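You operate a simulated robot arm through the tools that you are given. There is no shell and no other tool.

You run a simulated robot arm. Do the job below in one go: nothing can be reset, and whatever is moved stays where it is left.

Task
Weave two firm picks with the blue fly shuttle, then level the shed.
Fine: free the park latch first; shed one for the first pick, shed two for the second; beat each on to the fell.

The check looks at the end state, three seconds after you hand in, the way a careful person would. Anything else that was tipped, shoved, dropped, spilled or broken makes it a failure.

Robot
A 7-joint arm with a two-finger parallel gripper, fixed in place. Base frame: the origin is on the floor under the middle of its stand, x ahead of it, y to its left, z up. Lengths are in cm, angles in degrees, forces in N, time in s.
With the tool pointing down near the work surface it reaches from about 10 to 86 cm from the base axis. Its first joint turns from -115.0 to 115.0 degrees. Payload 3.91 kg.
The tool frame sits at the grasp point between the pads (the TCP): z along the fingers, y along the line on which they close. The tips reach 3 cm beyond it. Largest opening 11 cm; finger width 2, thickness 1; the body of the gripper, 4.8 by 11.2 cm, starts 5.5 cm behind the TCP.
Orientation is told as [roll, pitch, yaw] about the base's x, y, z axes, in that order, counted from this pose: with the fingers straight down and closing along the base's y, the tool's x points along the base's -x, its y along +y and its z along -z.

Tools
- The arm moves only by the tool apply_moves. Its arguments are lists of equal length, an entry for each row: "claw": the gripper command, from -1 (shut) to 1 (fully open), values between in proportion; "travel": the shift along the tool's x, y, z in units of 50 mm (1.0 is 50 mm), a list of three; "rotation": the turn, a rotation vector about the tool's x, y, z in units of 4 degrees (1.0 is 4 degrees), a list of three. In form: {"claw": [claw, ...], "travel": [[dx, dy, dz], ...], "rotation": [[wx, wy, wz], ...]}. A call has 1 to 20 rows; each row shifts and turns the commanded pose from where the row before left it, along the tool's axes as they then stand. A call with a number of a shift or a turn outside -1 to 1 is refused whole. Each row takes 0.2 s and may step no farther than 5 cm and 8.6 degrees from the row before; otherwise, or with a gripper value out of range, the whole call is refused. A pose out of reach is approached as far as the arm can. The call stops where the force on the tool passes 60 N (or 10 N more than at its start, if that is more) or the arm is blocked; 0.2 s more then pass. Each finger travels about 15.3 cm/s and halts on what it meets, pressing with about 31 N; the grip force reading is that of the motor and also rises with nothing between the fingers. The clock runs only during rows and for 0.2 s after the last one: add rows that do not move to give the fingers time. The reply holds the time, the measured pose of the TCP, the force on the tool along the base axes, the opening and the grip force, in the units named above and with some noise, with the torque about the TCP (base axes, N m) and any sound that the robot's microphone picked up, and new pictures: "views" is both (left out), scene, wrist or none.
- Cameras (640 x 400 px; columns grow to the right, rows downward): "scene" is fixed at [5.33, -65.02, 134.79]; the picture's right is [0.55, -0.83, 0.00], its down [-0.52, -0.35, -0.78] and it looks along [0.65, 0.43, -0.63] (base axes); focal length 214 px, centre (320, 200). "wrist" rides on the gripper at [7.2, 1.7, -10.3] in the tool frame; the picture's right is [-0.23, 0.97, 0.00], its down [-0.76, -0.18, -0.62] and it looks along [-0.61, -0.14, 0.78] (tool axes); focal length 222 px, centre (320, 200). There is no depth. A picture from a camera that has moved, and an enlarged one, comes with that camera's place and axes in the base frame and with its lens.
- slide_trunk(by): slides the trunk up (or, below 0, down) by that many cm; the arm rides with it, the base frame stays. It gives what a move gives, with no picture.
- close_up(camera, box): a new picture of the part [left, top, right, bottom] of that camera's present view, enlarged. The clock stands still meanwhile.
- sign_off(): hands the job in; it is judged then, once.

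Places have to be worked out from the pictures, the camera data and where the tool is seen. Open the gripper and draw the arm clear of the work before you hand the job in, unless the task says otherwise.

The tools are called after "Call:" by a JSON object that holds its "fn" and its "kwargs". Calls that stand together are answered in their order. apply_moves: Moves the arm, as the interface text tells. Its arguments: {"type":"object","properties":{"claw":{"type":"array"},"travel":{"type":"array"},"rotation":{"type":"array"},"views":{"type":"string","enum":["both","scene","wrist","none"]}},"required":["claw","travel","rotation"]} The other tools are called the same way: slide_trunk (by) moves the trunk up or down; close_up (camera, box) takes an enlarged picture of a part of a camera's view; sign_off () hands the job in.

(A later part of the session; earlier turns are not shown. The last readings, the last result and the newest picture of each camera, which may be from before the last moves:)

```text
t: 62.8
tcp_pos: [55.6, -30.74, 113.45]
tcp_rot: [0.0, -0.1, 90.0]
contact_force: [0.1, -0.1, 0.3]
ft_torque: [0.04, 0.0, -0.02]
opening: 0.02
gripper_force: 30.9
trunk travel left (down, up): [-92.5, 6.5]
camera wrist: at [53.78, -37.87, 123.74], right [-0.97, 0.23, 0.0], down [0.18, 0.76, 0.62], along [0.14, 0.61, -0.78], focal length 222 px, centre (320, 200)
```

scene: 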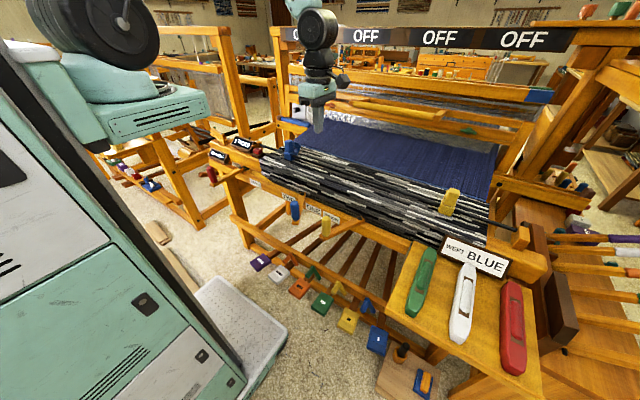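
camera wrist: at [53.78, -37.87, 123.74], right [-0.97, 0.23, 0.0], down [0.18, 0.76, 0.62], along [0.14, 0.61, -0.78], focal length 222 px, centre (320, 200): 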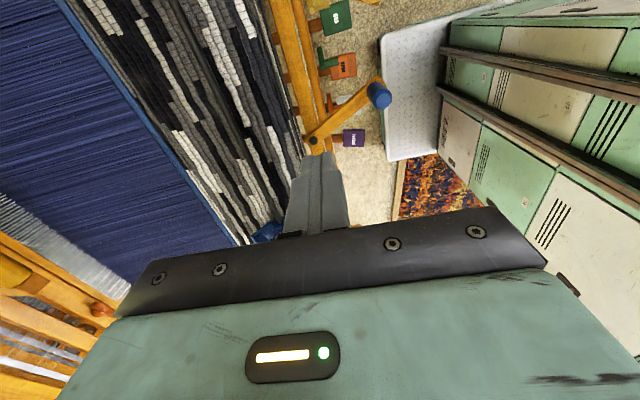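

Blue knob seen near (46.9,−27). I go to its −y side and descend with the tip beside it.

Call:
{"fn": "apply_moves", "kwargs": {"claw": [-1, -1, -1, -1, -1, -1, -1], "travel": [[0.15, 0.79, 0], [0.15, 0.79, 0], [0, 0, 0.9], [0, 0, 0.9], [0, 0, 0.9], [0, 0, 0.9], [0, 0, 0]], "rotation": [[0, 0, 0], [0, 0, 0], [0, 0, 0], [0, 0, 0], [0, 0, 0], [0, 0, 0], [0, 0, 0]], "views": "both"}}

Call:
{"fn": "close_up", "kwargs": {"camera": "scene", "box": [260, 170, 400, 260]}}

```text
t: 64.3
tcp_pos: [47.67, -32.19, 95.57]
tcp_rot: [-0.1, 0.0, 90.0]
contact_force: [0.8, -0.7, -0.3]
ft_torque: [-0.03, 0.01, -0.02]
opening: 0.0
gripper_force: 30.7
trunk travel left (down, up): [-92.5, 6.5]
camera wrist: at [45.77, -39.34, 105.57], right [-0.97, 0.23, 0.0], down [0.18, 0.76, 0.62], along [0.14, 0.61, -0.78], focal length 222 px, centre (320, 200)
```

scene: 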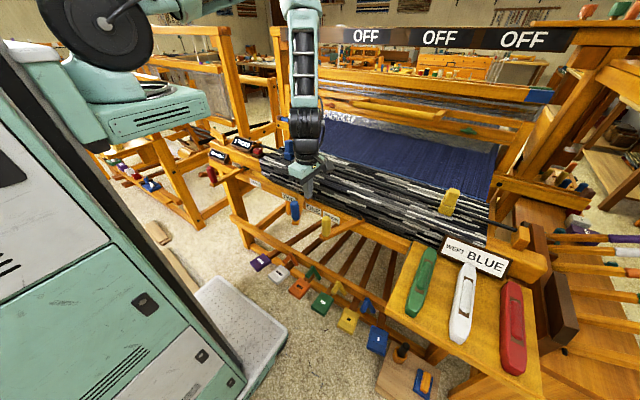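
wrist: 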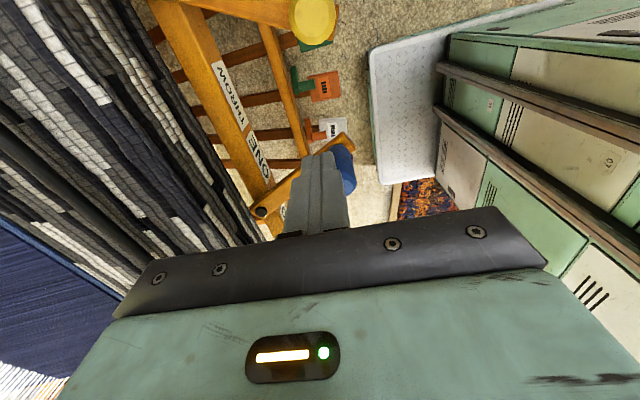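

```text
4.44 times, centred on (330, 215) of scene
camera zoom: at [5.33, -65.02, 134.79], right [0.55, -0.83, 0.0], down [-0.52, -0.35, -0.78], along [0.65, 0.43, -0.63], focal length 953 px, centre (276, 133)
```

zoom: 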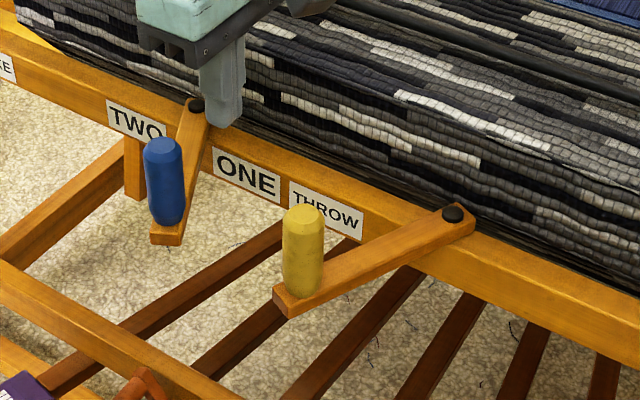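

Finger is between the two knobs with clearance both sides. I descend to working height and push the blue knob toward +y, first part of the arc.

Call:
{"fn": "apply_moves", "kwargs": {"claw": [-1, -1, -1, -1, -1, -1, -1, -1, -1, -1, -1], "travel": [[0, 0, 0.8], [0, 0, 0.9], [0, 0, 0], [-0.2, 0, 0], [-0.3, 0.03, 0], [-0.3, 0.08, 0], [-0.3, 0.08, 0], [-0.3, 0.06, 0], [-0.3, 0.06, 0], [-0.3, 0.04, 0], [0, 0, 0]], "rotation": [[0, 0, 0], [0, 0, 0], [0, 0, 0], [0, 0, 0], [0, 0, 0], [0, 0, 0], [0, 0, 0], [0, 0, 0], [0, 0, 0], [0, 0, 0], [0, 0, 0]], "views": "both"}}

```text
t: 66.8
tcp_pos: [46.05, -22.01, 86.96]
tcp_rot: [0.0, -0.1, 90.0]
contact_force: [0.3, -1.5, 0.5]
ft_torque: [0.02, -0.04, 0.02]
opening: 0.01
gripper_force: 30.8
trunk travel left (down, up): [-92.5, 6.5]
camera wrist: at [44.23, -29.17, 97.2], right [-0.97, 0.23, 0.0], down [0.18, 0.76, 0.62], along [0.14, 0.61, -0.78], focal length 222 px, centre (320, 200)
```

scene: 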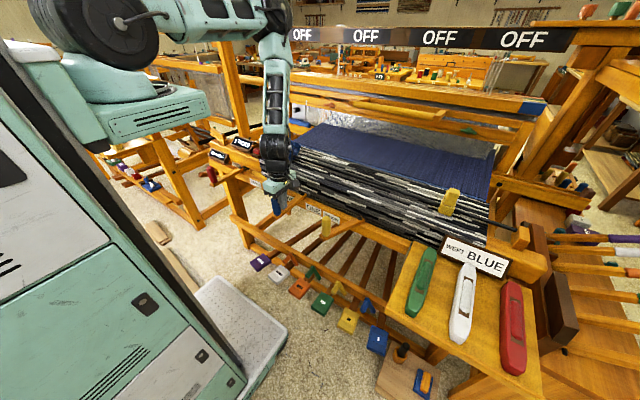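
wrist: 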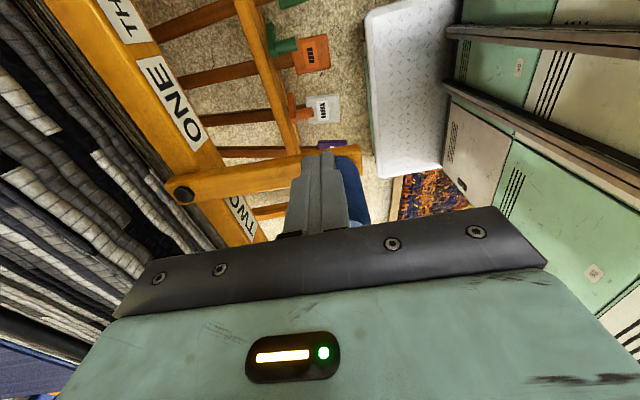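

Mid position passed. I continue the push toward TWO, slowing near the end stop.

Call:
{"fn": "apply_moves", "kwargs": {"claw": [-1, -1, -1, -1, -1, -1, -1, -1, -1], "travel": [[-0.3, 0.04, 0], [-0.3, 0.03, 0], [-0.3, 0.01, 0], [-0.2, 0, 0], [-0.1, 0, 0], [-0.1, 0, 0], [-0.08, 0, 0], [-0.08, 0, 0], [0, 0, 0]], "rotation": [[0, 0, 0], [0, 0, 0], [0, 0, 0], [0, 0, 0], [0, 0, 0], [0, 0, 0], [0, 0, 0], [0, 0, 0], [0, 0, 0]], "views": "both"}}

Call:
{"fn": "close_up", "kwargs": {"camera": "scene", "box": [260, 170, 400, 260]}}

Call:
{"fn": "close_up", "kwargs": {"camera": "scene", "box": [400, 60, 640, 210]}}

```text
t: 68.9
tcp_pos: [45.51, -15.79, 87.08]
tcp_rot: [0.0, 1.1, 89.4]
contact_force: [1.1, -19.5, -6.2]
ft_torque: [0.15, 0.08, -0.2]
opening: 0.01
gripper_force: 30.7
trunk travel left (down, up): [-92.5, 6.5]
stopped in row 9: the force on the tool passed its limit at 61 N (the readings are from after the stop); the commanded pose is now the measured one
camera wrist: at [43.72, -22.65, 97.38], right [-0.97, 0.24, 0.0], down [0.19, 0.77, 0.61], along [0.15, 0.59, -0.79], focal length 222 px, centre (320, 200)
```

scene: 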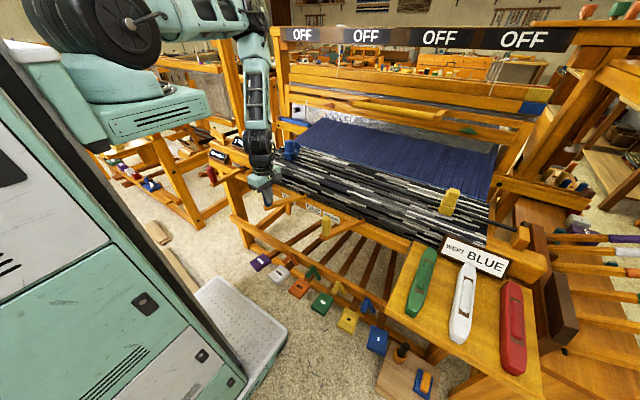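
wrist: 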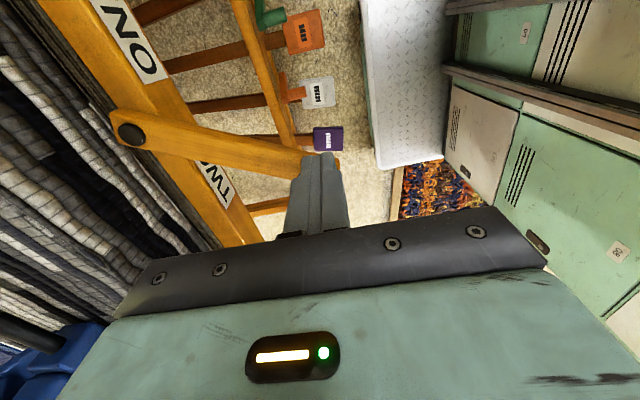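

```text
4.44 times, centred on (330, 215) of scene
camera zoom: at [5.33, -65.02, 134.79], right [0.55, -0.83, 0.0], down [-0.52, -0.35, -0.78], along [0.65, 0.43, -0.63], focal length 953 px, centre (276, 133)
```

zoom: 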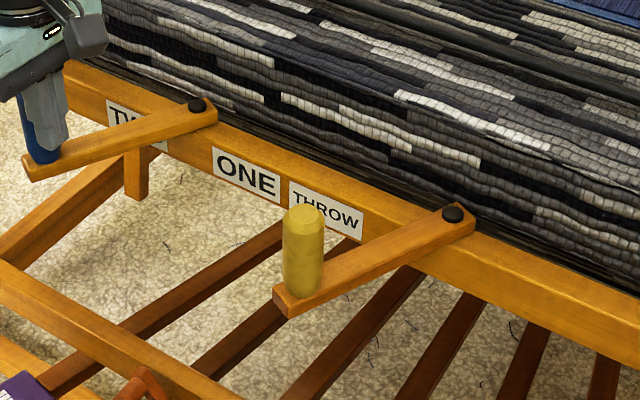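

```text
2.67 times, centred on (520, 135) of scene
camera zoom: at [5.33, -65.02, 134.79], right [0.55, -0.83, 0.0], down [-0.52, -0.35, -0.78], along [0.65, 0.43, -0.63], focal length 572 px, centre (-213, 373)
```

zoom: 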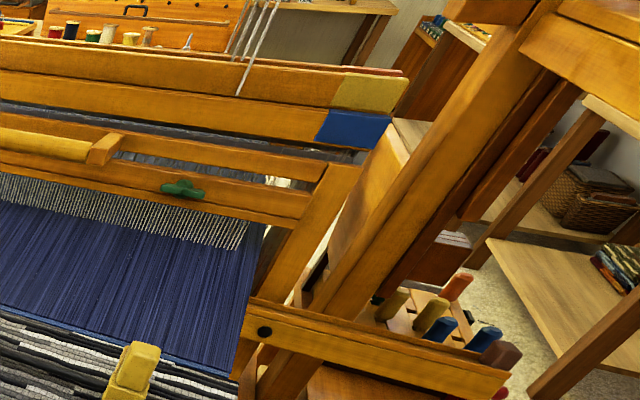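

Shed TWO is set at its stop (yellow-end frame raised, blue lowered). I back off, lift, and move to the +y side of the throw lever's knob (~(46.3,−40)).

Call:
{"fn": "apply_moves", "kwargs": {"claw": [-1, -1, -1, -1, -1, -1, -1, -1], "travel": [[0.3, 0, 0], [0, 0, -0.9], [0, 0, -0.9], [0.9, -0.095, 0], [0.9, -0.095, 0], [0.9, -0.095, 0], [0.9, -0.095, 0], [0, 0, 0]], "rotation": [[0, -0.28, -0.15], [0, 0, 0], [0, 0, 0], [0, 0, 0], [0, 0, 0], [0, 0, 0], [0, 0, 0], [0, 0, 0]], "views": "both"}}

Call:
{"fn": "close_up", "kwargs": {"camera": "scene", "box": [260, 170, 400, 260]}}

Call:
{"fn": "close_up", "kwargs": {"camera": "wrist", "box": [200, 0, 420, 220]}}

```text
t: 70.7
tcp_pos: [47.5, -35.39, 96.31]
tcp_rot: [0.0, -0.3, 90.2]
contact_force: [0.3, 0.1, -1.0]
ft_torque: [-0.05, 0.01, 0.01]
opening: 0.0
gripper_force: 30.7
trunk travel left (down, up): [-92.5, 6.5]
camera wrist: at [45.77, -42.52, 106.38], right [-0.97, 0.22, 0.0], down [0.18, 0.76, 0.63], along [0.14, 0.61, -0.78], focal length 222 px, centre (320, 200)
```

scene: 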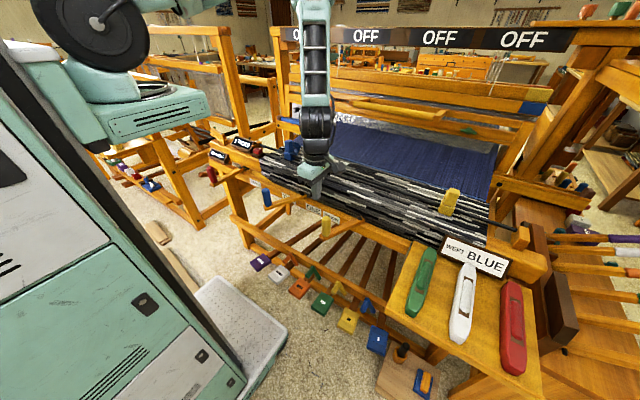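
wrist: 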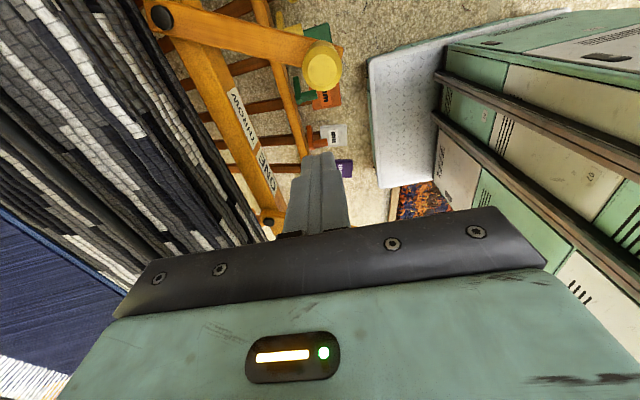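

```text
4.44 times, centred on (330, 215) of scene
camera zoom: at [5.33, -65.02, 134.79], right [0.55, -0.83, 0.0], down [-0.52, -0.35, -0.78], along [0.65, 0.43, -0.63], focal length 953 px, centre (276, 133)
```

zoom: 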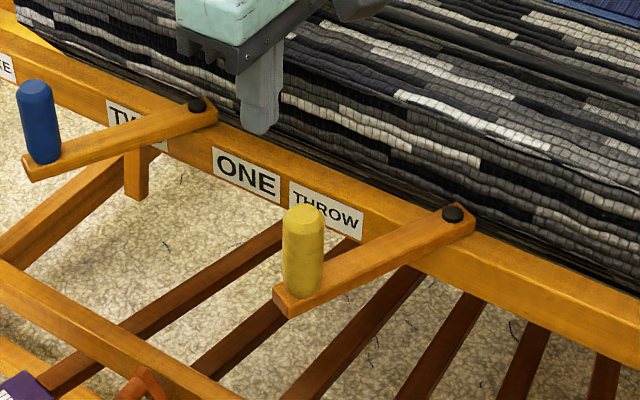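

```text
1.82 times, centred on (310, 110) of wrist
camera zoom: at [45.77, -42.52, 106.38], right [-0.97, 0.22, 0.0], down [0.18, 0.76, 0.63], along [0.14, 0.61, -0.78], focal length 404 px, centre (338, 364)
```

zoom: 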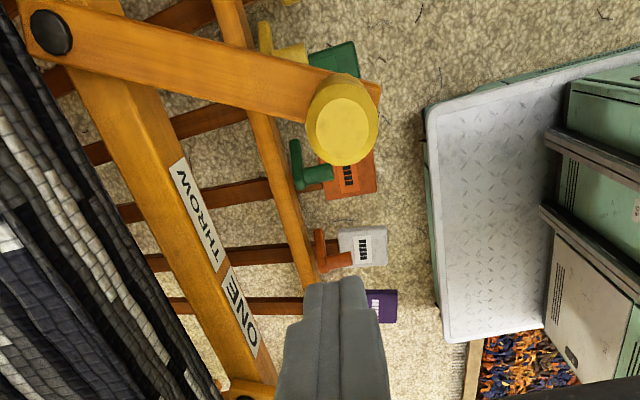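

I lower the finger and swing the throw lever briskly back to −y for the second pick.

Call:
{"fn": "apply_moves", "kwargs": {"claw": [-1, -1, -1, -1, -1, -1, -1, -1, -1], "travel": [[0, 0, 0.9], [0, 0, 0.95], [0, 0, 0], [0.5, 0.02, 0], [0.8, 0.32, 0], [0.82, 0.14, 0], [0.66, -0.05, 0], [0, 0, 0], [0, 0, 0]], "rotation": [[0, 0, 0], [0, 0, 0], [0, 0, 0], [0, 0, 0], [0, 0, 0], [0, 0, 0], [0, 0, 0], [0, 0, 0], [0, 0, 0]], "views": "both"}}

Call:
{"fn": "close_up", "kwargs": {"camera": "scene", "box": [440, 120, 640, 245]}}

Call:
{"fn": "close_up", "kwargs": {"camera": "scene", "box": [220, 80, 340, 160]}}

```text
t: 72.7
tcp_pos: [45.47, -48.57, 86.55]
tcp_rot: [0.0, -0.3, 90.3]
contact_force: [-0.1, 0.4, 0.1]
ft_torque: [-0.02, -0.03, 0.01]
opening: 0.01
gripper_force: 31.5
trunk travel left (down, up): [-92.5, 6.5]
camera wrist: at [43.64, -55.77, 96.74], right [-0.97, 0.22, 0.0], down [0.18, 0.76, 0.63], along [0.14, 0.61, -0.78], focal length 222 px, centre (320, 200)
```

scene: 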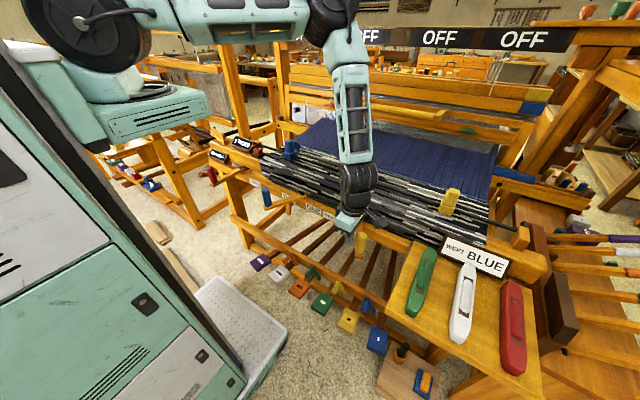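
wrist: 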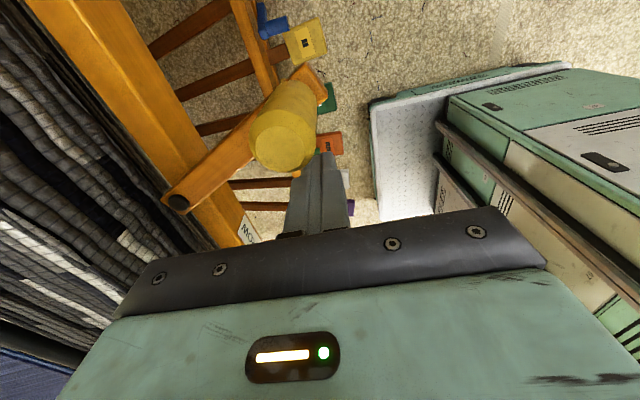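

```text
3.20 times, centred on (540, 182) of scene
camera zoom: at [5.33, -65.02, 134.79], right [0.55, -0.83, 0.0], down [-0.52, -0.35, -0.78], along [0.65, 0.43, -0.63], focal length 686 px, centre (-384, 256)
```

zoom: 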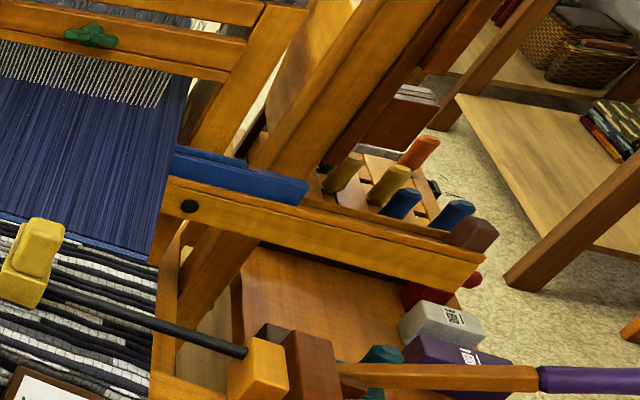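

```text
5.00 times, centred on (280, 120) of scene
camera zoom: at [5.33, -65.02, 134.79], right [0.55, -0.83, 0.0], down [-0.52, -0.35, -0.78], along [0.65, 0.43, -0.63], focal length 1072 px, centre (520, 600)
```

zoom: 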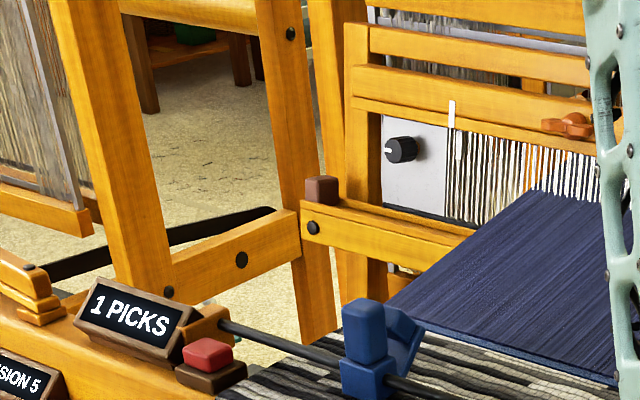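

As before the shuttle is most of the way; I finish the lever stroke gently to its stop.

Call:
{"fn": "apply_moves", "kwargs": {"claw": [-1, -1, -1, -1, -1, -1], "travel": [[0.12, 0, 0], [0.12, 0, 0], [0.1, 0, 0], [0.06, 0, 0], [0, 0, 0], [0, 0, 0]], "rotation": [[0, 0, 0], [0, 0, 0], [0, 0, 0], [0, 0, 0], [0, 0, 0], [0, 0, 0]], "views": "scene"}}

Call:
{"fn": "close_up", "kwargs": {"camera": "scene", "box": [440, 120, 640, 245]}}

Call:
{"fn": "close_up", "kwargs": {"camera": "scene", "box": [220, 100, 340, 175]}}

```text
t: 73.6
tcp_pos: [45.42, -49.56, 86.47]
tcp_rot: [0.0, -1.6, 90.6]
contact_force: [-1.3, 19.0, 4.3]
ft_torque: [-0.46, -0.1, 0.19]
opening: 0.01
gripper_force: 30.8
trunk travel left (down, up): [-92.5, 6.5]
stopped in row 4: the force on the tool passed its limit at 67 N (the readings are from after the stop); the commanded pose is now the measured one
```

scene: 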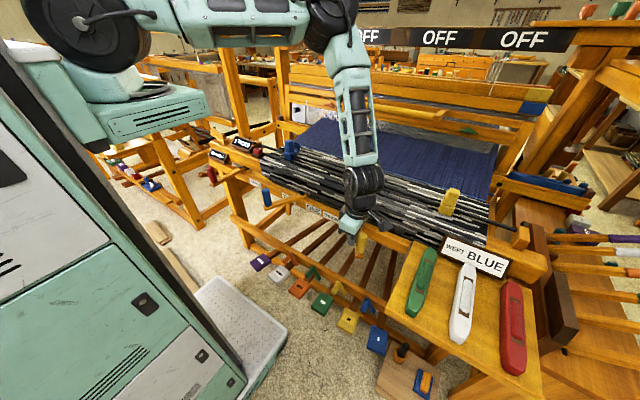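

```text
3.20 times, centred on (540, 182) of scene
camera zoom: at [5.33, -65.02, 134.79], right [0.55, -0.83, 0.0], down [-0.52, -0.35, -0.78], along [0.65, 0.43, -0.63], focal length 686 px, centre (-384, 256)
```

zoom: 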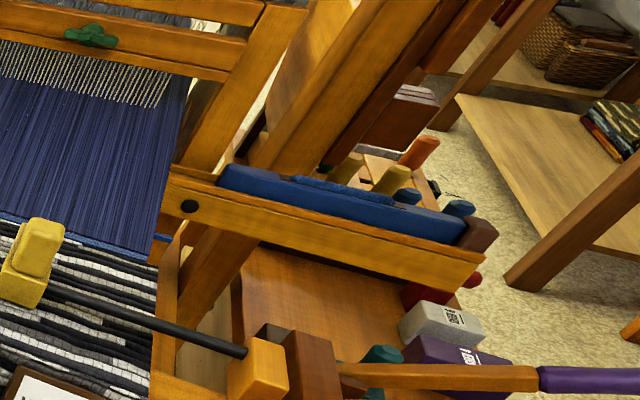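

```text
5.33 times, centred on (280, 138) of scene
camera zoom: at [5.33, -65.02, 134.79], right [0.55, -0.83, 0.0], down [-0.52, -0.35, -0.78], along [0.65, 0.43, -0.63], focal length 1144 px, centre (533, 533)
```

zoom: 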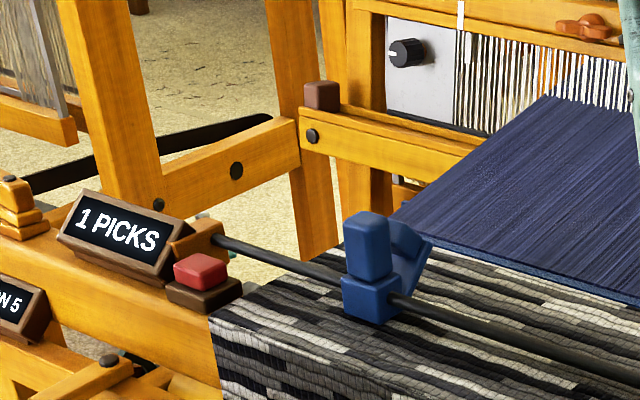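

Second shuttle pass complete – the shuttle is home in the right box. I back off the lever, rise and go back toward the beater.

Call:
{"fn": "apply_moves", "kwargs": {"claw": [-1, -1, -1, -1, -1, -1, -1, -1, -1], "travel": [[-0.4, 0, 0], [0, 0, -0.9], [0, 0, -0.9], [0, 0, -0.9], [0, -0.67, -0.7], [0, -0.67, -0.7], [0, -0.67, -0.7], [0, 0, -0.55], [0, 0, 0]], "rotation": [[0, 0.4, 0.15], [0, 0, 0], [0, 0, 0], [0, 0, 0], [0, 0, 0], [0, 0, 0], [0, 0, 0], [0, 0, 0], [0, 0, 0]], "views": "none"}}

```text
t: 75.6
tcp_pos: [55.37, -47.77, 113.45]
tcp_rot: [0.1, 0.2, 89.9]
contact_force: [-0.6, 0.4, -0.2]
ft_torque: [0.03, 0.0, 0.0]
opening: 0.0
gripper_force: 30.4
trunk travel left (down, up): [-92.5, 6.5]
```

At (55.4,−47.8,113.5) with the tool vertical. I tilt 60° forward while advancing to the pre-grasp pose near (85.4,−30.5,113.3), opening the gripper.

Call:
{"fn": "apply_moves", "kwargs": {"claw": [-1, -1, -1, -1, -0.5, 0, 0.5, 1, 1, 1, 1, 1, 1, 1, 1, 1], "travel": [[-0.23, -0.4, 0], [-0.23, -0.399, 0.028], [-0.23, -0.396, 0.056], [-0.23, -0.391, 0.083], [-0.23, -0.384, 0.11], [-0.23, -0.376, 0.137], [-0.23, -0.365, 0.163], [-0.23, -0.353, 0.188], [-0.23, -0.339, 0.212], [-0.23, -0.324, 0.235], [-0.23, -0.306, 0.257], [-0.23, -0.288, 0.278], [-0.23, -0.268, 0.297], [-0.23, -0.246, 0.315], [-0.23, -0.224, 0.332], [0, 0, 0]], "rotation": [[1, 0, 0], [1, 0, 0], [1, 0, 0], [1, 0, 0], [1, 0, 0], [1, 0, 0], [1, 0, 0], [1, 0, 0], [1, 0, 0], [1, 0, 0], [1, 0, 0], [1, 0, 0], [1, 0, 0], [1, 0, 0], [1, 0, 0], [0, 0, 0]], "views": "both"}}

```text
t: 79.0
tcp_pos: [85.67, -30.68, 113.23]
tcp_rot: [-60.0, 0.2, 89.9]
contact_force: [-1.1, 0.7, 0.0]
ft_torque: [0.0, -0.01, 0.0]
opening: 11.01
gripper_force: 0.0
trunk travel left (down, up): [-92.5, 6.5]
camera wrist: at [75.75, -37.82, 116.81], right [-0.49, 0.22, -0.84], down [-0.45, 0.76, 0.46], along [0.75, 0.6, -0.27], focal length 222 px, centre (320, 200)
```

scene: 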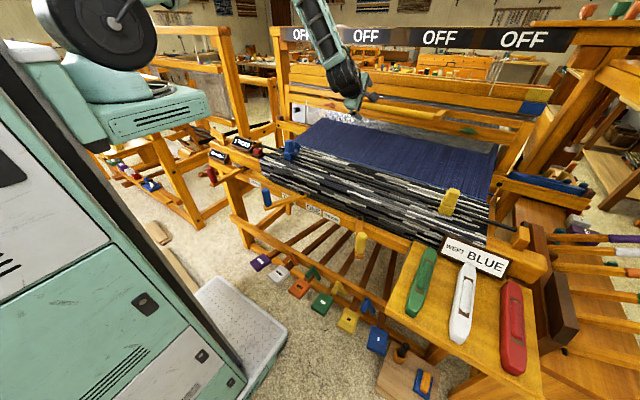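
wrist: 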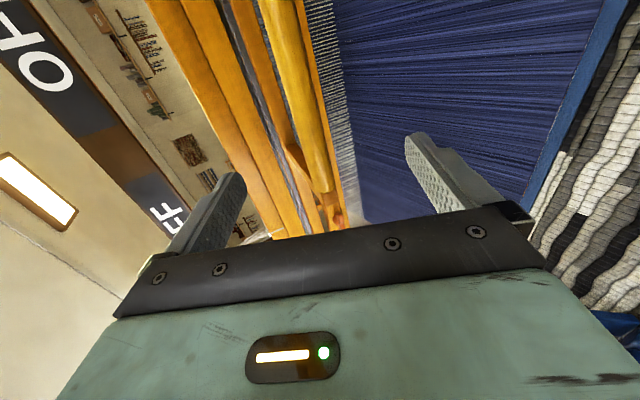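

Same view as before; the bar is where I left it. I advance onto it and grip.

Call:
{"fn": "apply_moves", "kwargs": {"claw": [1, 1, 1, 1, 1, 0, -1, -1, -1], "travel": [[0, -0.11, 0.7], [0, -0.11, 0.7], [0, -0.09, 0.6], [0, 0, 0.38], [0, 0, 0], [0, 0, 0], [0, 0, 0], [0, 0, 0], [0, 0, 0]], "rotation": [[0, 0, 0], [0, 0, 0], [0, 0, 0], [0, 0, 0], [0, 0, 0], [0, 0, 0], [0, 0, 0], [0, 0, 0], [0, 0, 0]], "views": "both"}}

```text
t: 81.0
tcp_pos: [96.76, -30.77, 108.6]
tcp_rot: [-60.1, 0.2, 89.9]
contact_force: [2.4, -1.9, 8.2]
ft_torque: [0.21, -0.49, -0.03]
opening: 2.97
gripper_force: 45.1
trunk travel left (down, up): [-92.5, 6.5]
camera wrist: at [86.75, -37.75, 112.17], right [-0.49, 0.23, -0.84], down [-0.45, 0.76, 0.46], along [0.75, 0.6, -0.27], focal length 222 px, centre (320, 200)
```

scene: 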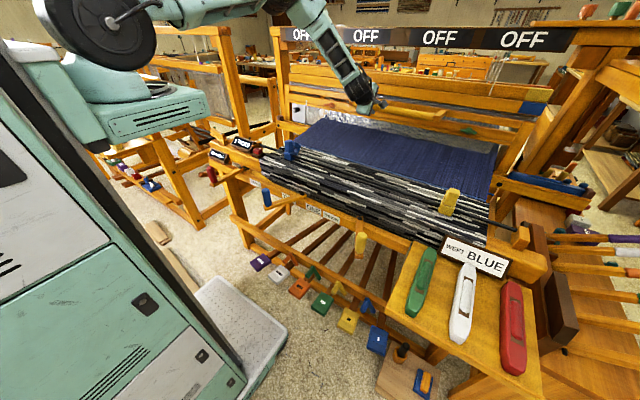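
wrist: 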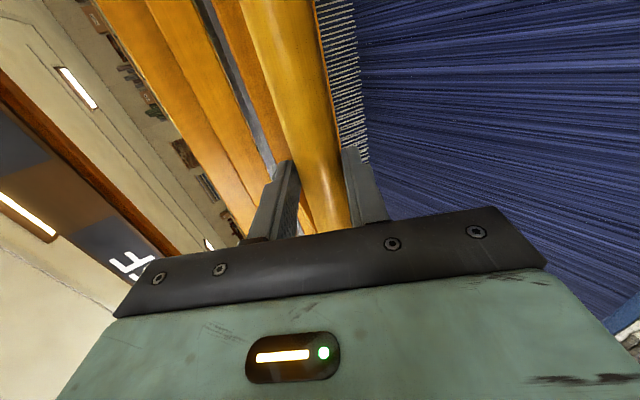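

Gripped with little load. I pull the beater forward along the arc while rotating the tool back toward vertical (first half).

Call:
{"fn": "apply_moves", "kwargs": {"claw": [-1, -1, -1, -1, -1, -1], "travel": [[0, 0.29, -0.479], [0, 0.365, -0.477], [0, 0.418, -0.435], [0, 0.467, -0.387], [0, 0.512, -0.334], [0, 0, 0]], "rotation": [[-1, 0, 0], [-1, 0, 0], [-1, 0, 0], [-1, 0, 0], [-1, 0, 0], [0, 0, 0]], "views": "none"}}

```text
t: 82.4
tcp_pos: [81.54, -30.67, 107.01]
tcp_rot: [-39.8, 0.3, 89.8]
contact_force: [-1.2, -1.8, 11.7]
ft_torque: [-0.04, 0.29, 0.06]
opening: 2.94
gripper_force: 44.5
trunk travel left (down, up): [-92.5, 6.5]
```

Grip holds (opening 2.94) and forces are low. I continue to x≈72 with tilt down to 16°.

Call:
{"fn": "apply_moves", "kwargs": {"claw": [-1, -1, -1, -1, -1, -1, -1], "travel": [[0, 0.55, -0.279], [0, 0.585, -0.215], [0, 0.613, -0.152], [0, 0.209, -0.032], [0, 0, 0], [0, 0, 0], [0, 0, 0]], "rotation": [[-1, 0, 0], [-1, 0, 0], [-1, 0, 0], [-1, 0, 0], [-1, 0, 0], [-1, 0, 0], [0, 0, 0]], "views": "both"}}

```text
t: 84.0
tcp_pos: [71.86, -30.65, 103.88]
tcp_rot: [-15.8, 0.2, 89.9]
contact_force: [3.8, -9.7, -7.5]
ft_torque: [-0.28, -0.14, 0.0]
opening: 2.97
gripper_force: 45.0
trunk travel left (down, up): [-92.5, 6.5]
camera wrist: at [67.25, -37.71, 113.24], right [-0.94, 0.23, -0.27], down [0.0, 0.76, 0.65], along [0.35, 0.6, -0.72], focal length 222 px, centre (320, 200)
```

scene: 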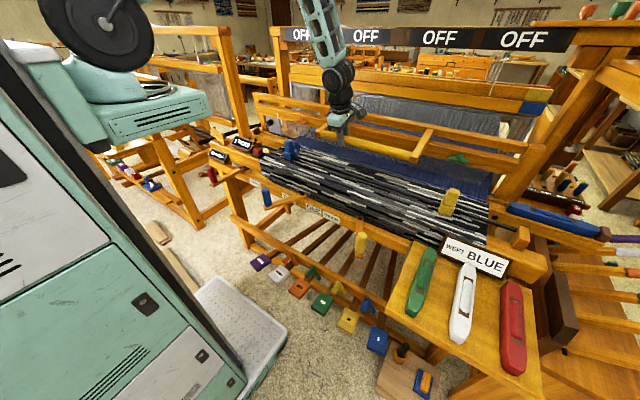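
wrist: 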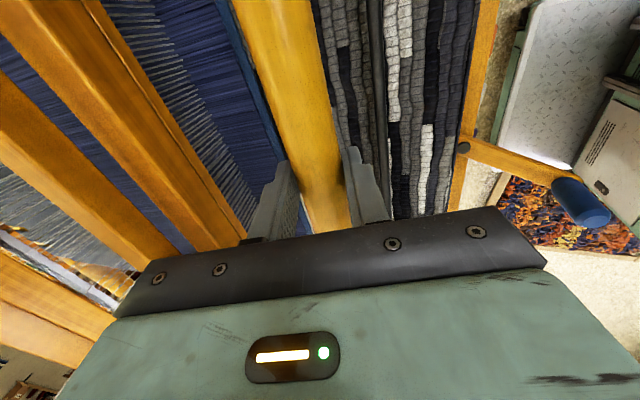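

Ready at (71.9,103.9). Second firm beat: same brisk pull along the arc onto the fell.

Call:
{"fn": "apply_moves", "kwargs": {"claw": [-1, -1, -1, -1, -1, -1], "travel": [[0, 0.643, 0.055], [0, 0.76, 0.11], [0, 0.774, 0.16], [0, 0.672, 0.167], [0, 0.456, 0.139], [0, 0, 0]], "rotation": [[0, 0, 0], [0, 0, 0], [0, 0, 0], [0, 0, 0], [0, 0, 0], [0, 0, 0]], "views": "both"}}

Call:
{"fn": "close_up", "kwargs": {"camera": "scene", "box": [200, 120, 300, 190]}}

Call:
{"fn": "close_up", "kwargs": {"camera": "wrist", "box": [0, 0, 300, 190]}}

```text
t: 84.8
tcp_pos: [64.61, -30.68, 101.05]
tcp_rot: [-18.4, 0.0, 90.3]
contact_force: [15.6, 3.1, 29.5]
ft_torque: [0.14, -0.53, -0.21]
opening: 2.99
gripper_force: 44.4
trunk travel left (down, up): [-92.5, 6.5]
stopped in row 3: the force on the tool passed its limit at 68 N (the readings are from after the stop); the commanded pose is now the measured one
camera wrist: at [59.6, -37.81, 110.03], right [-0.92, 0.22, -0.31], down [-0.03, 0.76, 0.65], along [0.38, 0.61, -0.7], focal length 222 px, centre (320, 200)
```

scene: 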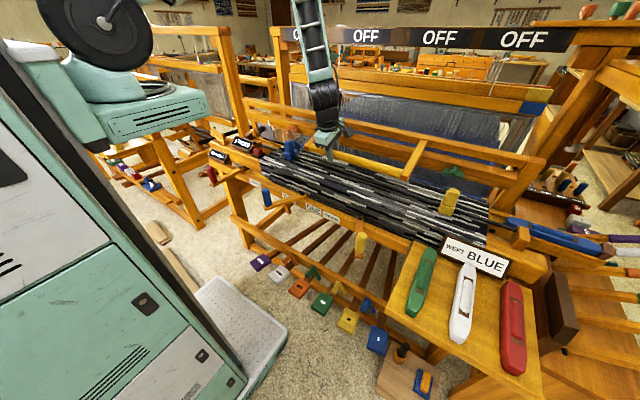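
wrist: 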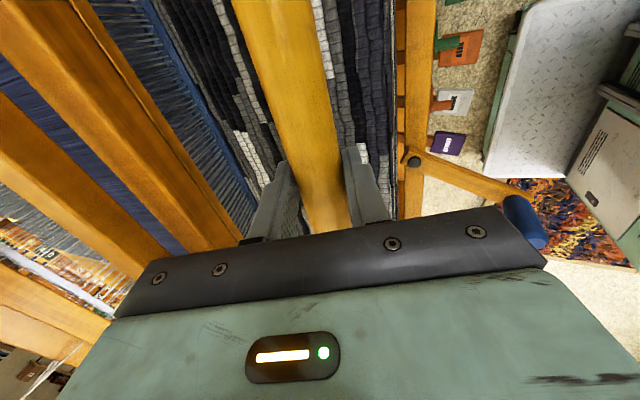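

```text
5.71 times, centred on (250, 155) of scene
camera zoom: at [5.33, -65.02, 134.79], right [0.55, -0.83, 0.0], down [-0.52, -0.35, -0.78], along [0.65, 0.43, -0.63], focal length 1226 px, centre (720, 457)
```

zoom: 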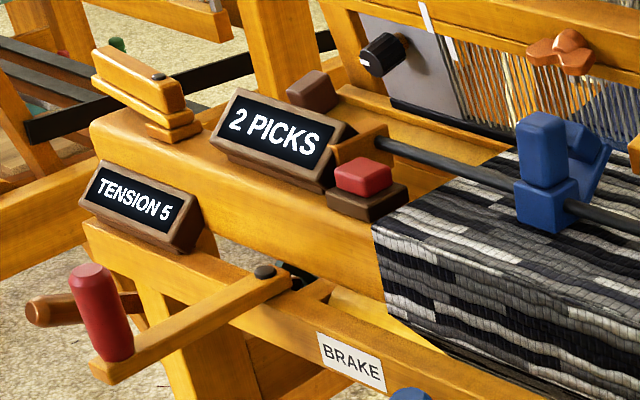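

```text
2.11 times, centred on (150, 95) of wrist
camera zoom: at [59.6, -37.81, 110.03], right [-0.92, 0.22, -0.31], down [-0.03, 0.76, 0.65], along [0.38, 0.61, -0.7], focal length 468 px, centre (678, 421)
```

zoom: 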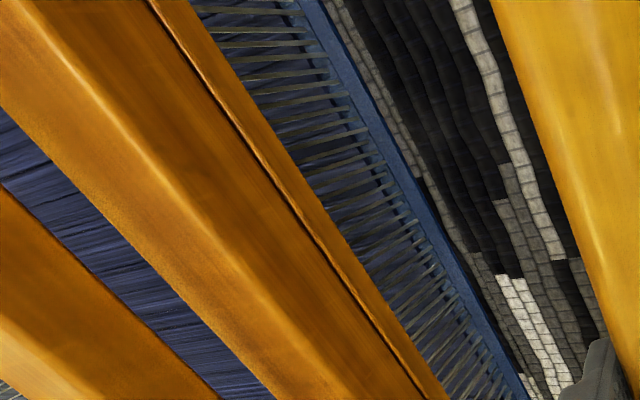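

The counter reads "2 PICKS" and the reed stands against the blue band at the fell. I guide the beater back to rest along its arc.

Call:
{"fn": "apply_moves", "kwargs": {"claw": [-1, -1, -1, -1, -1, -1, -1, -1, -1, -1, -1, -1], "travel": [[0, -0.601, -0.032], [0, -0.652, -0.006], [0, -0.637, 0.066], [0, -0.616, 0.136], [0, -0.589, 0.202], [0, -0.556, 0.264], [0, -0.517, 0.323], [0, -0.475, 0.376], [0, -0.428, 0.424], [0, -0.374, 0.47], [0, -0.176, 0.267], [0, 0, 0]], "rotation": [[1, 0, 0], [1, 0, 0], [1, 0, 0], [1, 0, 0], [1, 0, 0], [1, 0, 0], [1, 0, 0], [1, 0, 0], [1, 0, 0], [1, 0, 0], [0.4, 0, 0], [0, 0, 0]], "views": "both"}}

```text
t: 87.4
tcp_pos: [95.62, -30.63, 107.82]
tcp_rot: [-59.4, 0.0, 90.0]
contact_force: [2.5, -5.6, 6.2]
ft_torque: [-0.26, -0.63, -0.23]
opening: 2.97
gripper_force: 44.6
trunk travel left (down, up): [-92.5, 6.5]
camera wrist: at [85.74, -37.82, 111.43], right [-0.49, 0.23, -0.84], down [-0.45, 0.76, 0.47], along [0.75, 0.61, -0.28], focal length 222 px, centre (320, 200)
```

scene: 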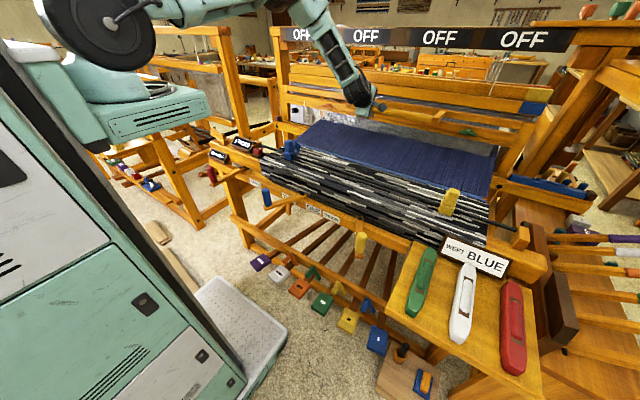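
wrist: 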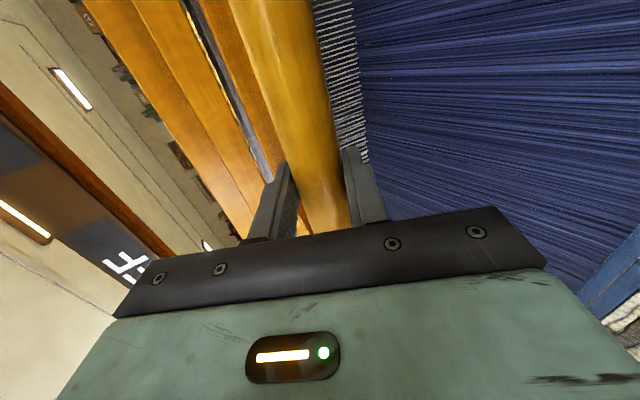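

Beater is home again. Before letting go I check the two picks at the fell.

Call:
{"fn": "close_up", "kwargs": {"camera": "scene", "box": [280, 130, 400, 205]}}

Call:
{"fn": "close_up", "kwargs": {"camera": "scene", "box": [400, 165, 520, 240]}}

Call:
{"fn": "close_up", "kwargs": {"camera": "scene", "box": [460, 180, 510, 212]}}

Call:
{"fn": "close_up", "kwargs": {"camera": "wrist", "box": [520, 150, 640, 350]}}

```text
5.33 times, centred on (340, 168) of scene
camera zoom: at [5.33, -65.02, 134.79], right [0.55, -0.83, 0.0], down [-0.52, -0.35, -0.78], along [0.65, 0.43, -0.63], focal length 1144 px, centre (213, 373)
```

zoom: 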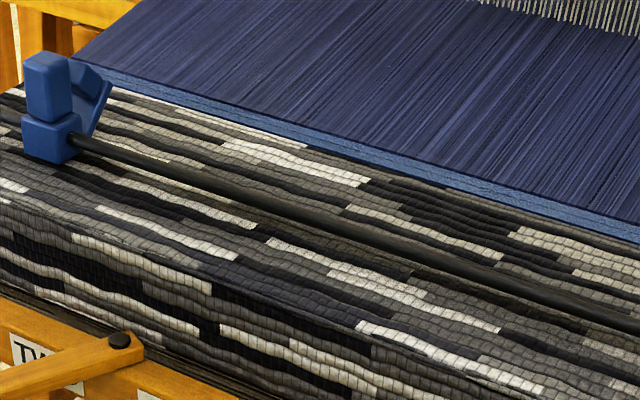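

```text
5.33 times, centred on (460, 202) of scene
camera zoom: at [5.33, -65.02, 134.79], right [0.55, -0.83, 0.0], down [-0.52, -0.35, -0.78], along [0.65, 0.43, -0.63], focal length 1144 px, centre (-427, 187)
```

zoom: 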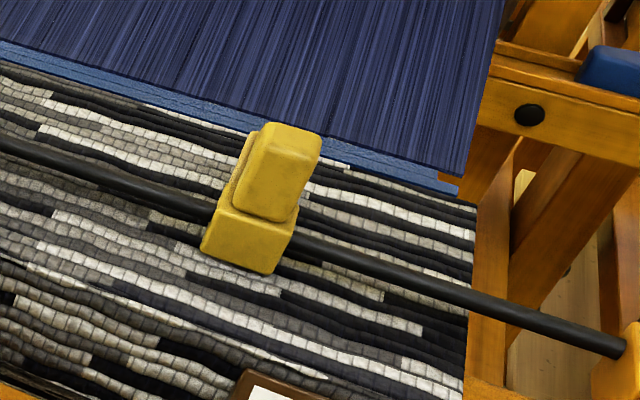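

```text
12.50 times, centred on (485, 196) of scene
camera zoom: at [5.33, -65.02, 134.79], right [0.55, -0.83, 0.0], down [-0.52, -0.35, -0.78], along [0.65, 0.43, -0.63], focal length 2681 px, centre (-1742, 250)
```

zoom: 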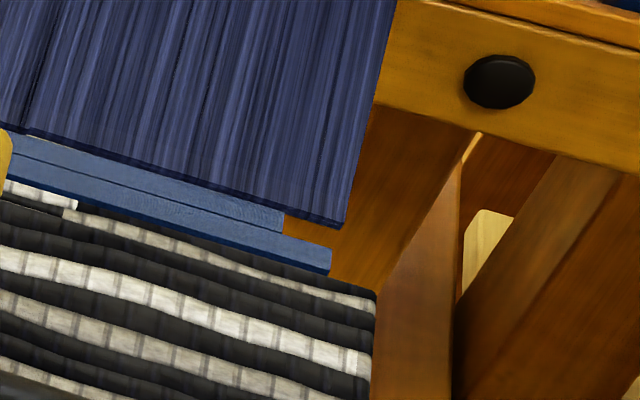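

```text
2.00 times, centred on (580, 250) of wrist
camera zoom: at [85.74, -37.82, 111.43], right [-0.49, 0.23, -0.84], down [-0.45, 0.76, 0.47], along [0.75, 0.61, -0.28], focal length 444 px, centre (-200, 100)
```

zoom: 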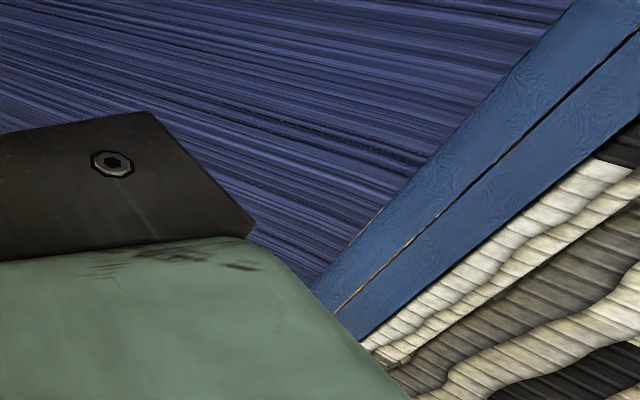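

Both blue picks lie tight side by side against the cloth. I release the handle and retreat.

Call:
{"fn": "apply_moves", "kwargs": {"claw": [1, 1, 1, 1, 1, 1, 1], "travel": [[0, 0, 0], [0, 0, 0], [0, 0, 0], [0, 0, -0.6], [0, 0, -0.8], [0, 0, -0.9], [0, 0, 0]], "rotation": [[0, 0, 0], [0, 0, 0], [0, 0, 0], [0, 0, 0], [0, 0, 0], [0, 0, 0], [0, 0, 0]], "views": "none"}}

Call:
{"fn": "apply_moves", "kwargs": {"claw": [1, 1, 1, 0.5, 0, -0.5, -1, -1, -1, -1, -1, -1, -1, -1, -1, -1], "travel": [[-0.2, 0.2, -0.346], [-0.2, 0.224, -0.332], [-0.2, 0.246, -0.315], [-0.2, 0.268, -0.297], [-0.2, 0.288, -0.278], [-0.2, 0.306, -0.257], [-0.2, 0.324, -0.235], [-0.2, 0.339, -0.212], [-0.2, 0.353, -0.188], [-0.2, 0.365, -0.163], [-0.2, 0.376, -0.137], [-0.2, 0.384, -0.11], [-0.2, 0.391, -0.083], [-0.2, 0.396, -0.056], [-0.2, 0.399, -0.028], [0, 0, 0]], "rotation": [[-1, 0, 0], [-1, 0, 0], [-1, 0, 0], [-1, 0, 0], [-1, 0, 0], [-1, 0, 0], [-1, 0, 0], [-1, 0, 0], [-1, 0, 0], [-1, 0, 0], [-1, 0, 0], [-1, 0, 0], [-1, 0, 0], [-1, 0, 0], [-0.85, 0, 0], [0, 0, 0]], "views": "both"}}

```text
t: 89.0
tcp_pos: [85.67, -31.1, 113.72]
tcp_rot: [-59.4, 0.0, 90.0]
contact_force: [0.2, -0.2, 0.6]
ft_torque: [-0.03, -0.01, 0.01]
opening: 11.0
gripper_force: 0.1
trunk travel left (down, up): [-92.5, 6.5]
```

```text
t: 92.4
tcp_pos: [55.56, -15.8, 114.04]
tcp_rot: [0.2, 0.0, 90.1]
contact_force: [0.7, 0.0, 0.0]
ft_torque: [-0.01, 0.02, 0.03]
opening: 0.02
gripper_force: 30.9
trunk travel left (down, up): [-92.5, 6.5]
camera wrist: at [53.83, -23.01, 124.19], right [-0.97, 0.23, 0.0], down [0.18, 0.76, 0.62], along [0.14, 0.61, -0.78], focal length 222 px, centre (320, 200)
```

scene: 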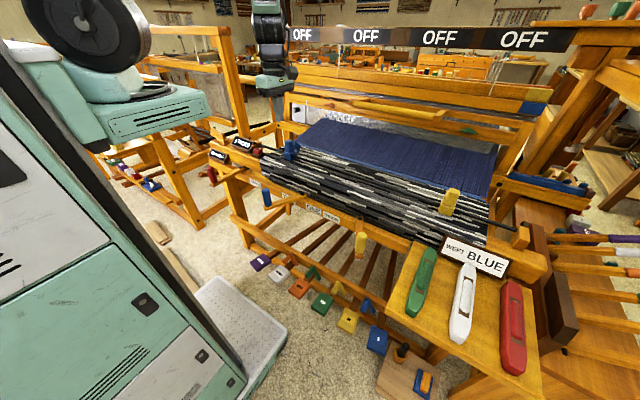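
wrist: 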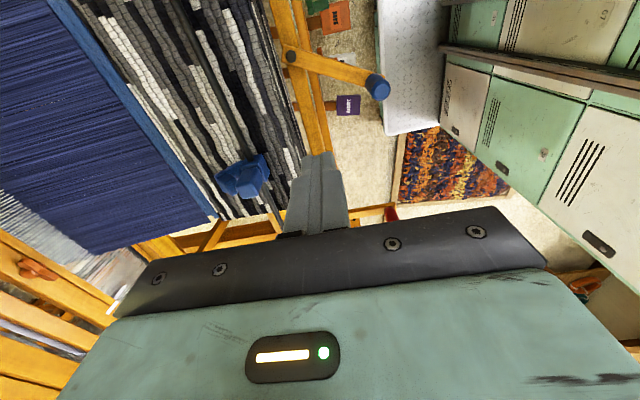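

Blue knob now near (47,−13.7). I go to its +y side and descend in steps.

Call:
{"fn": "apply_moves", "kwargs": {"claw": [-1, -1, -1, -1, -1, -1, -1, -1, -1], "travel": [[-0.7, 0, 0.3], [-0.7, 0, 0.5], [0, 0.3, 0.8], [0, 0.3, 0.8], [0, 0.3, 0.8], [0, 0.3, 0.8], [0, 0.3, 0.5], [0, 0.0, 0.8], [0, 0, 0]], "rotation": [[0, 0, 0], [0, 0, 0], [0, 0, 0], [0, 0, 0], [0, 0, 0], [0, 0, 0], [0, 0, 0], [0, 0, 0], [0, 0, 0]], "views": "both"}}

```text
t: 94.4
tcp_pos: [48.04, -8.98, 87.27]
tcp_rot: [0.0, 0.1, 90.1]
contact_force: [-0.2, 0.1, 0.5]
ft_torque: [-0.04, -0.02, -0.01]
opening: 0.01
gripper_force: 31.3
trunk travel left (down, up): [-92.5, 6.5]
camera wrist: at [46.37, -16.03, 97.5], right [-0.97, 0.23, 0.0], down [0.18, 0.76, 0.62], along [0.14, 0.61, -0.78], focal length 222 px, centre (320, 200)
```

scene: 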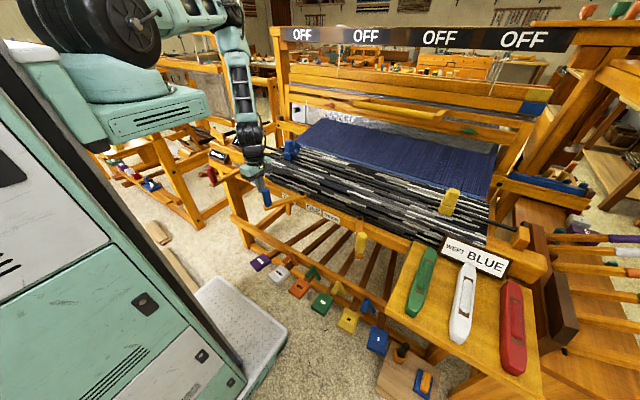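
wrist: 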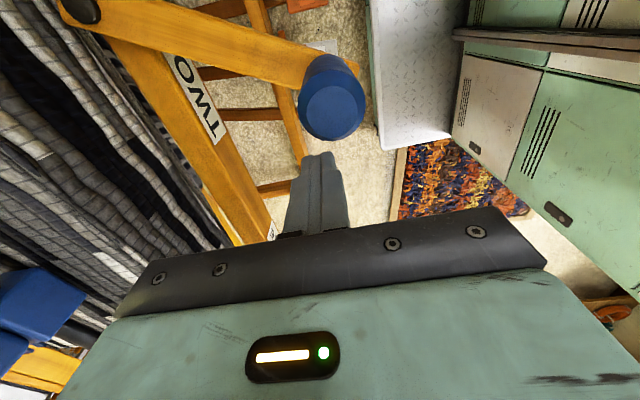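

I push the knob back toward the middle, stopping slightly short of level to check.

Call:
{"fn": "apply_moves", "kwargs": {"claw": [-1, -1, -1, -1, -1, -1, -1, -1, -1], "travel": [[0.2, 0.02, 0], [0.2, 0.02, 0], [0.3, 0.16, 0], [0.32, 0.18, 0], [0.2, 0.08, 0], [0.15, 0.06, 0], [0.12, 0.04, 0], [0.1, 0.04, 0], [0, 0, 0]], "rotation": [[0, 0, 0], [0, 0, 0], [0, 0, 0], [0, 0, 0], [0, 0, 0], [0, 0, 0], [0, 0, 0], [0, 0, 0], [0, 0, 0]], "views": "both"}}

Call:
{"fn": "close_up", "kwargs": {"camera": "scene", "box": [240, 160, 360, 235]}}

Call:
{"fn": "close_up", "kwargs": {"camera": "scene", "box": [490, 70, 570, 130]}}

```text
t: 96.4
tcp_pos: [45.18, -16.81, 87.41]
tcp_rot: [0.1, 0.1, 90.0]
contact_force: [-0.5, 0.7, 0.0]
ft_torque: [-0.01, 0.01, 0.0]
opening: 0.0
gripper_force: 30.5
trunk travel left (down, up): [-92.5, 6.5]
camera wrist: at [43.39, -23.93, 97.64], right [-0.97, 0.23, 0.0], down [0.18, 0.76, 0.62], along [0.14, 0.61, -0.78], focal length 222 px, centre (320, 200)
```

scene: 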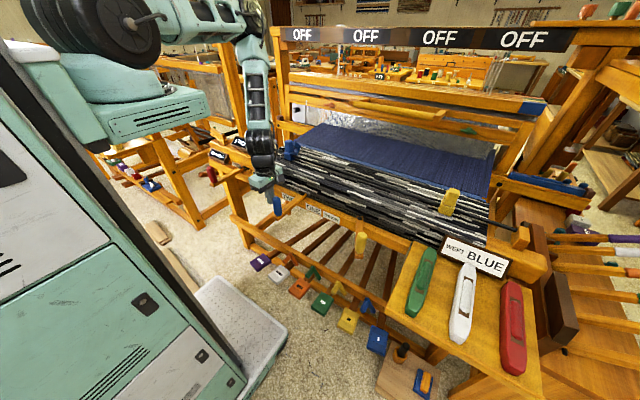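
wrist: 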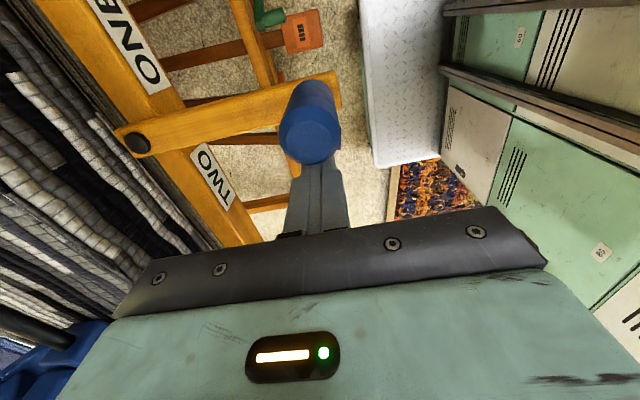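

```text
5.33 times, centred on (300, 198) of scene
camera zoom: at [5.33, -65.02, 134.79], right [0.55, -0.83, 0.0], down [-0.52, -0.35, -0.78], along [0.65, 0.43, -0.63], focal length 1144 px, centre (427, 213)
```

zoom: 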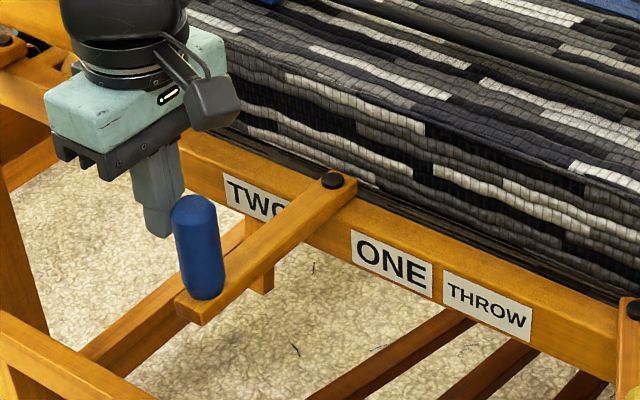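

```text
6.67 times, centred on (530, 100) of scene
camera zoom: at [5.33, -65.02, 134.79], right [0.55, -0.83, 0.0], down [-0.52, -0.35, -0.78], along [0.65, 0.43, -0.63], focal length 1430 px, centre (-1080, 867)
```

zoom: 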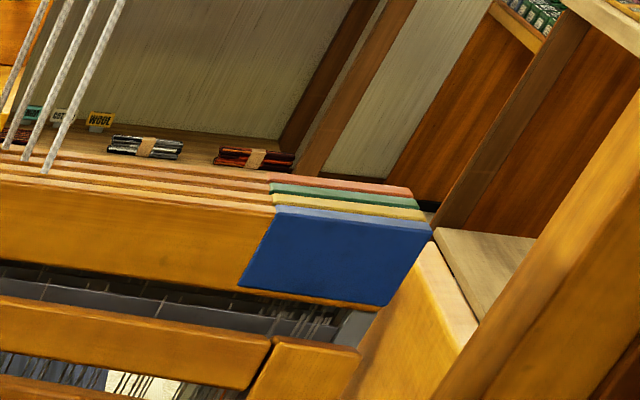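

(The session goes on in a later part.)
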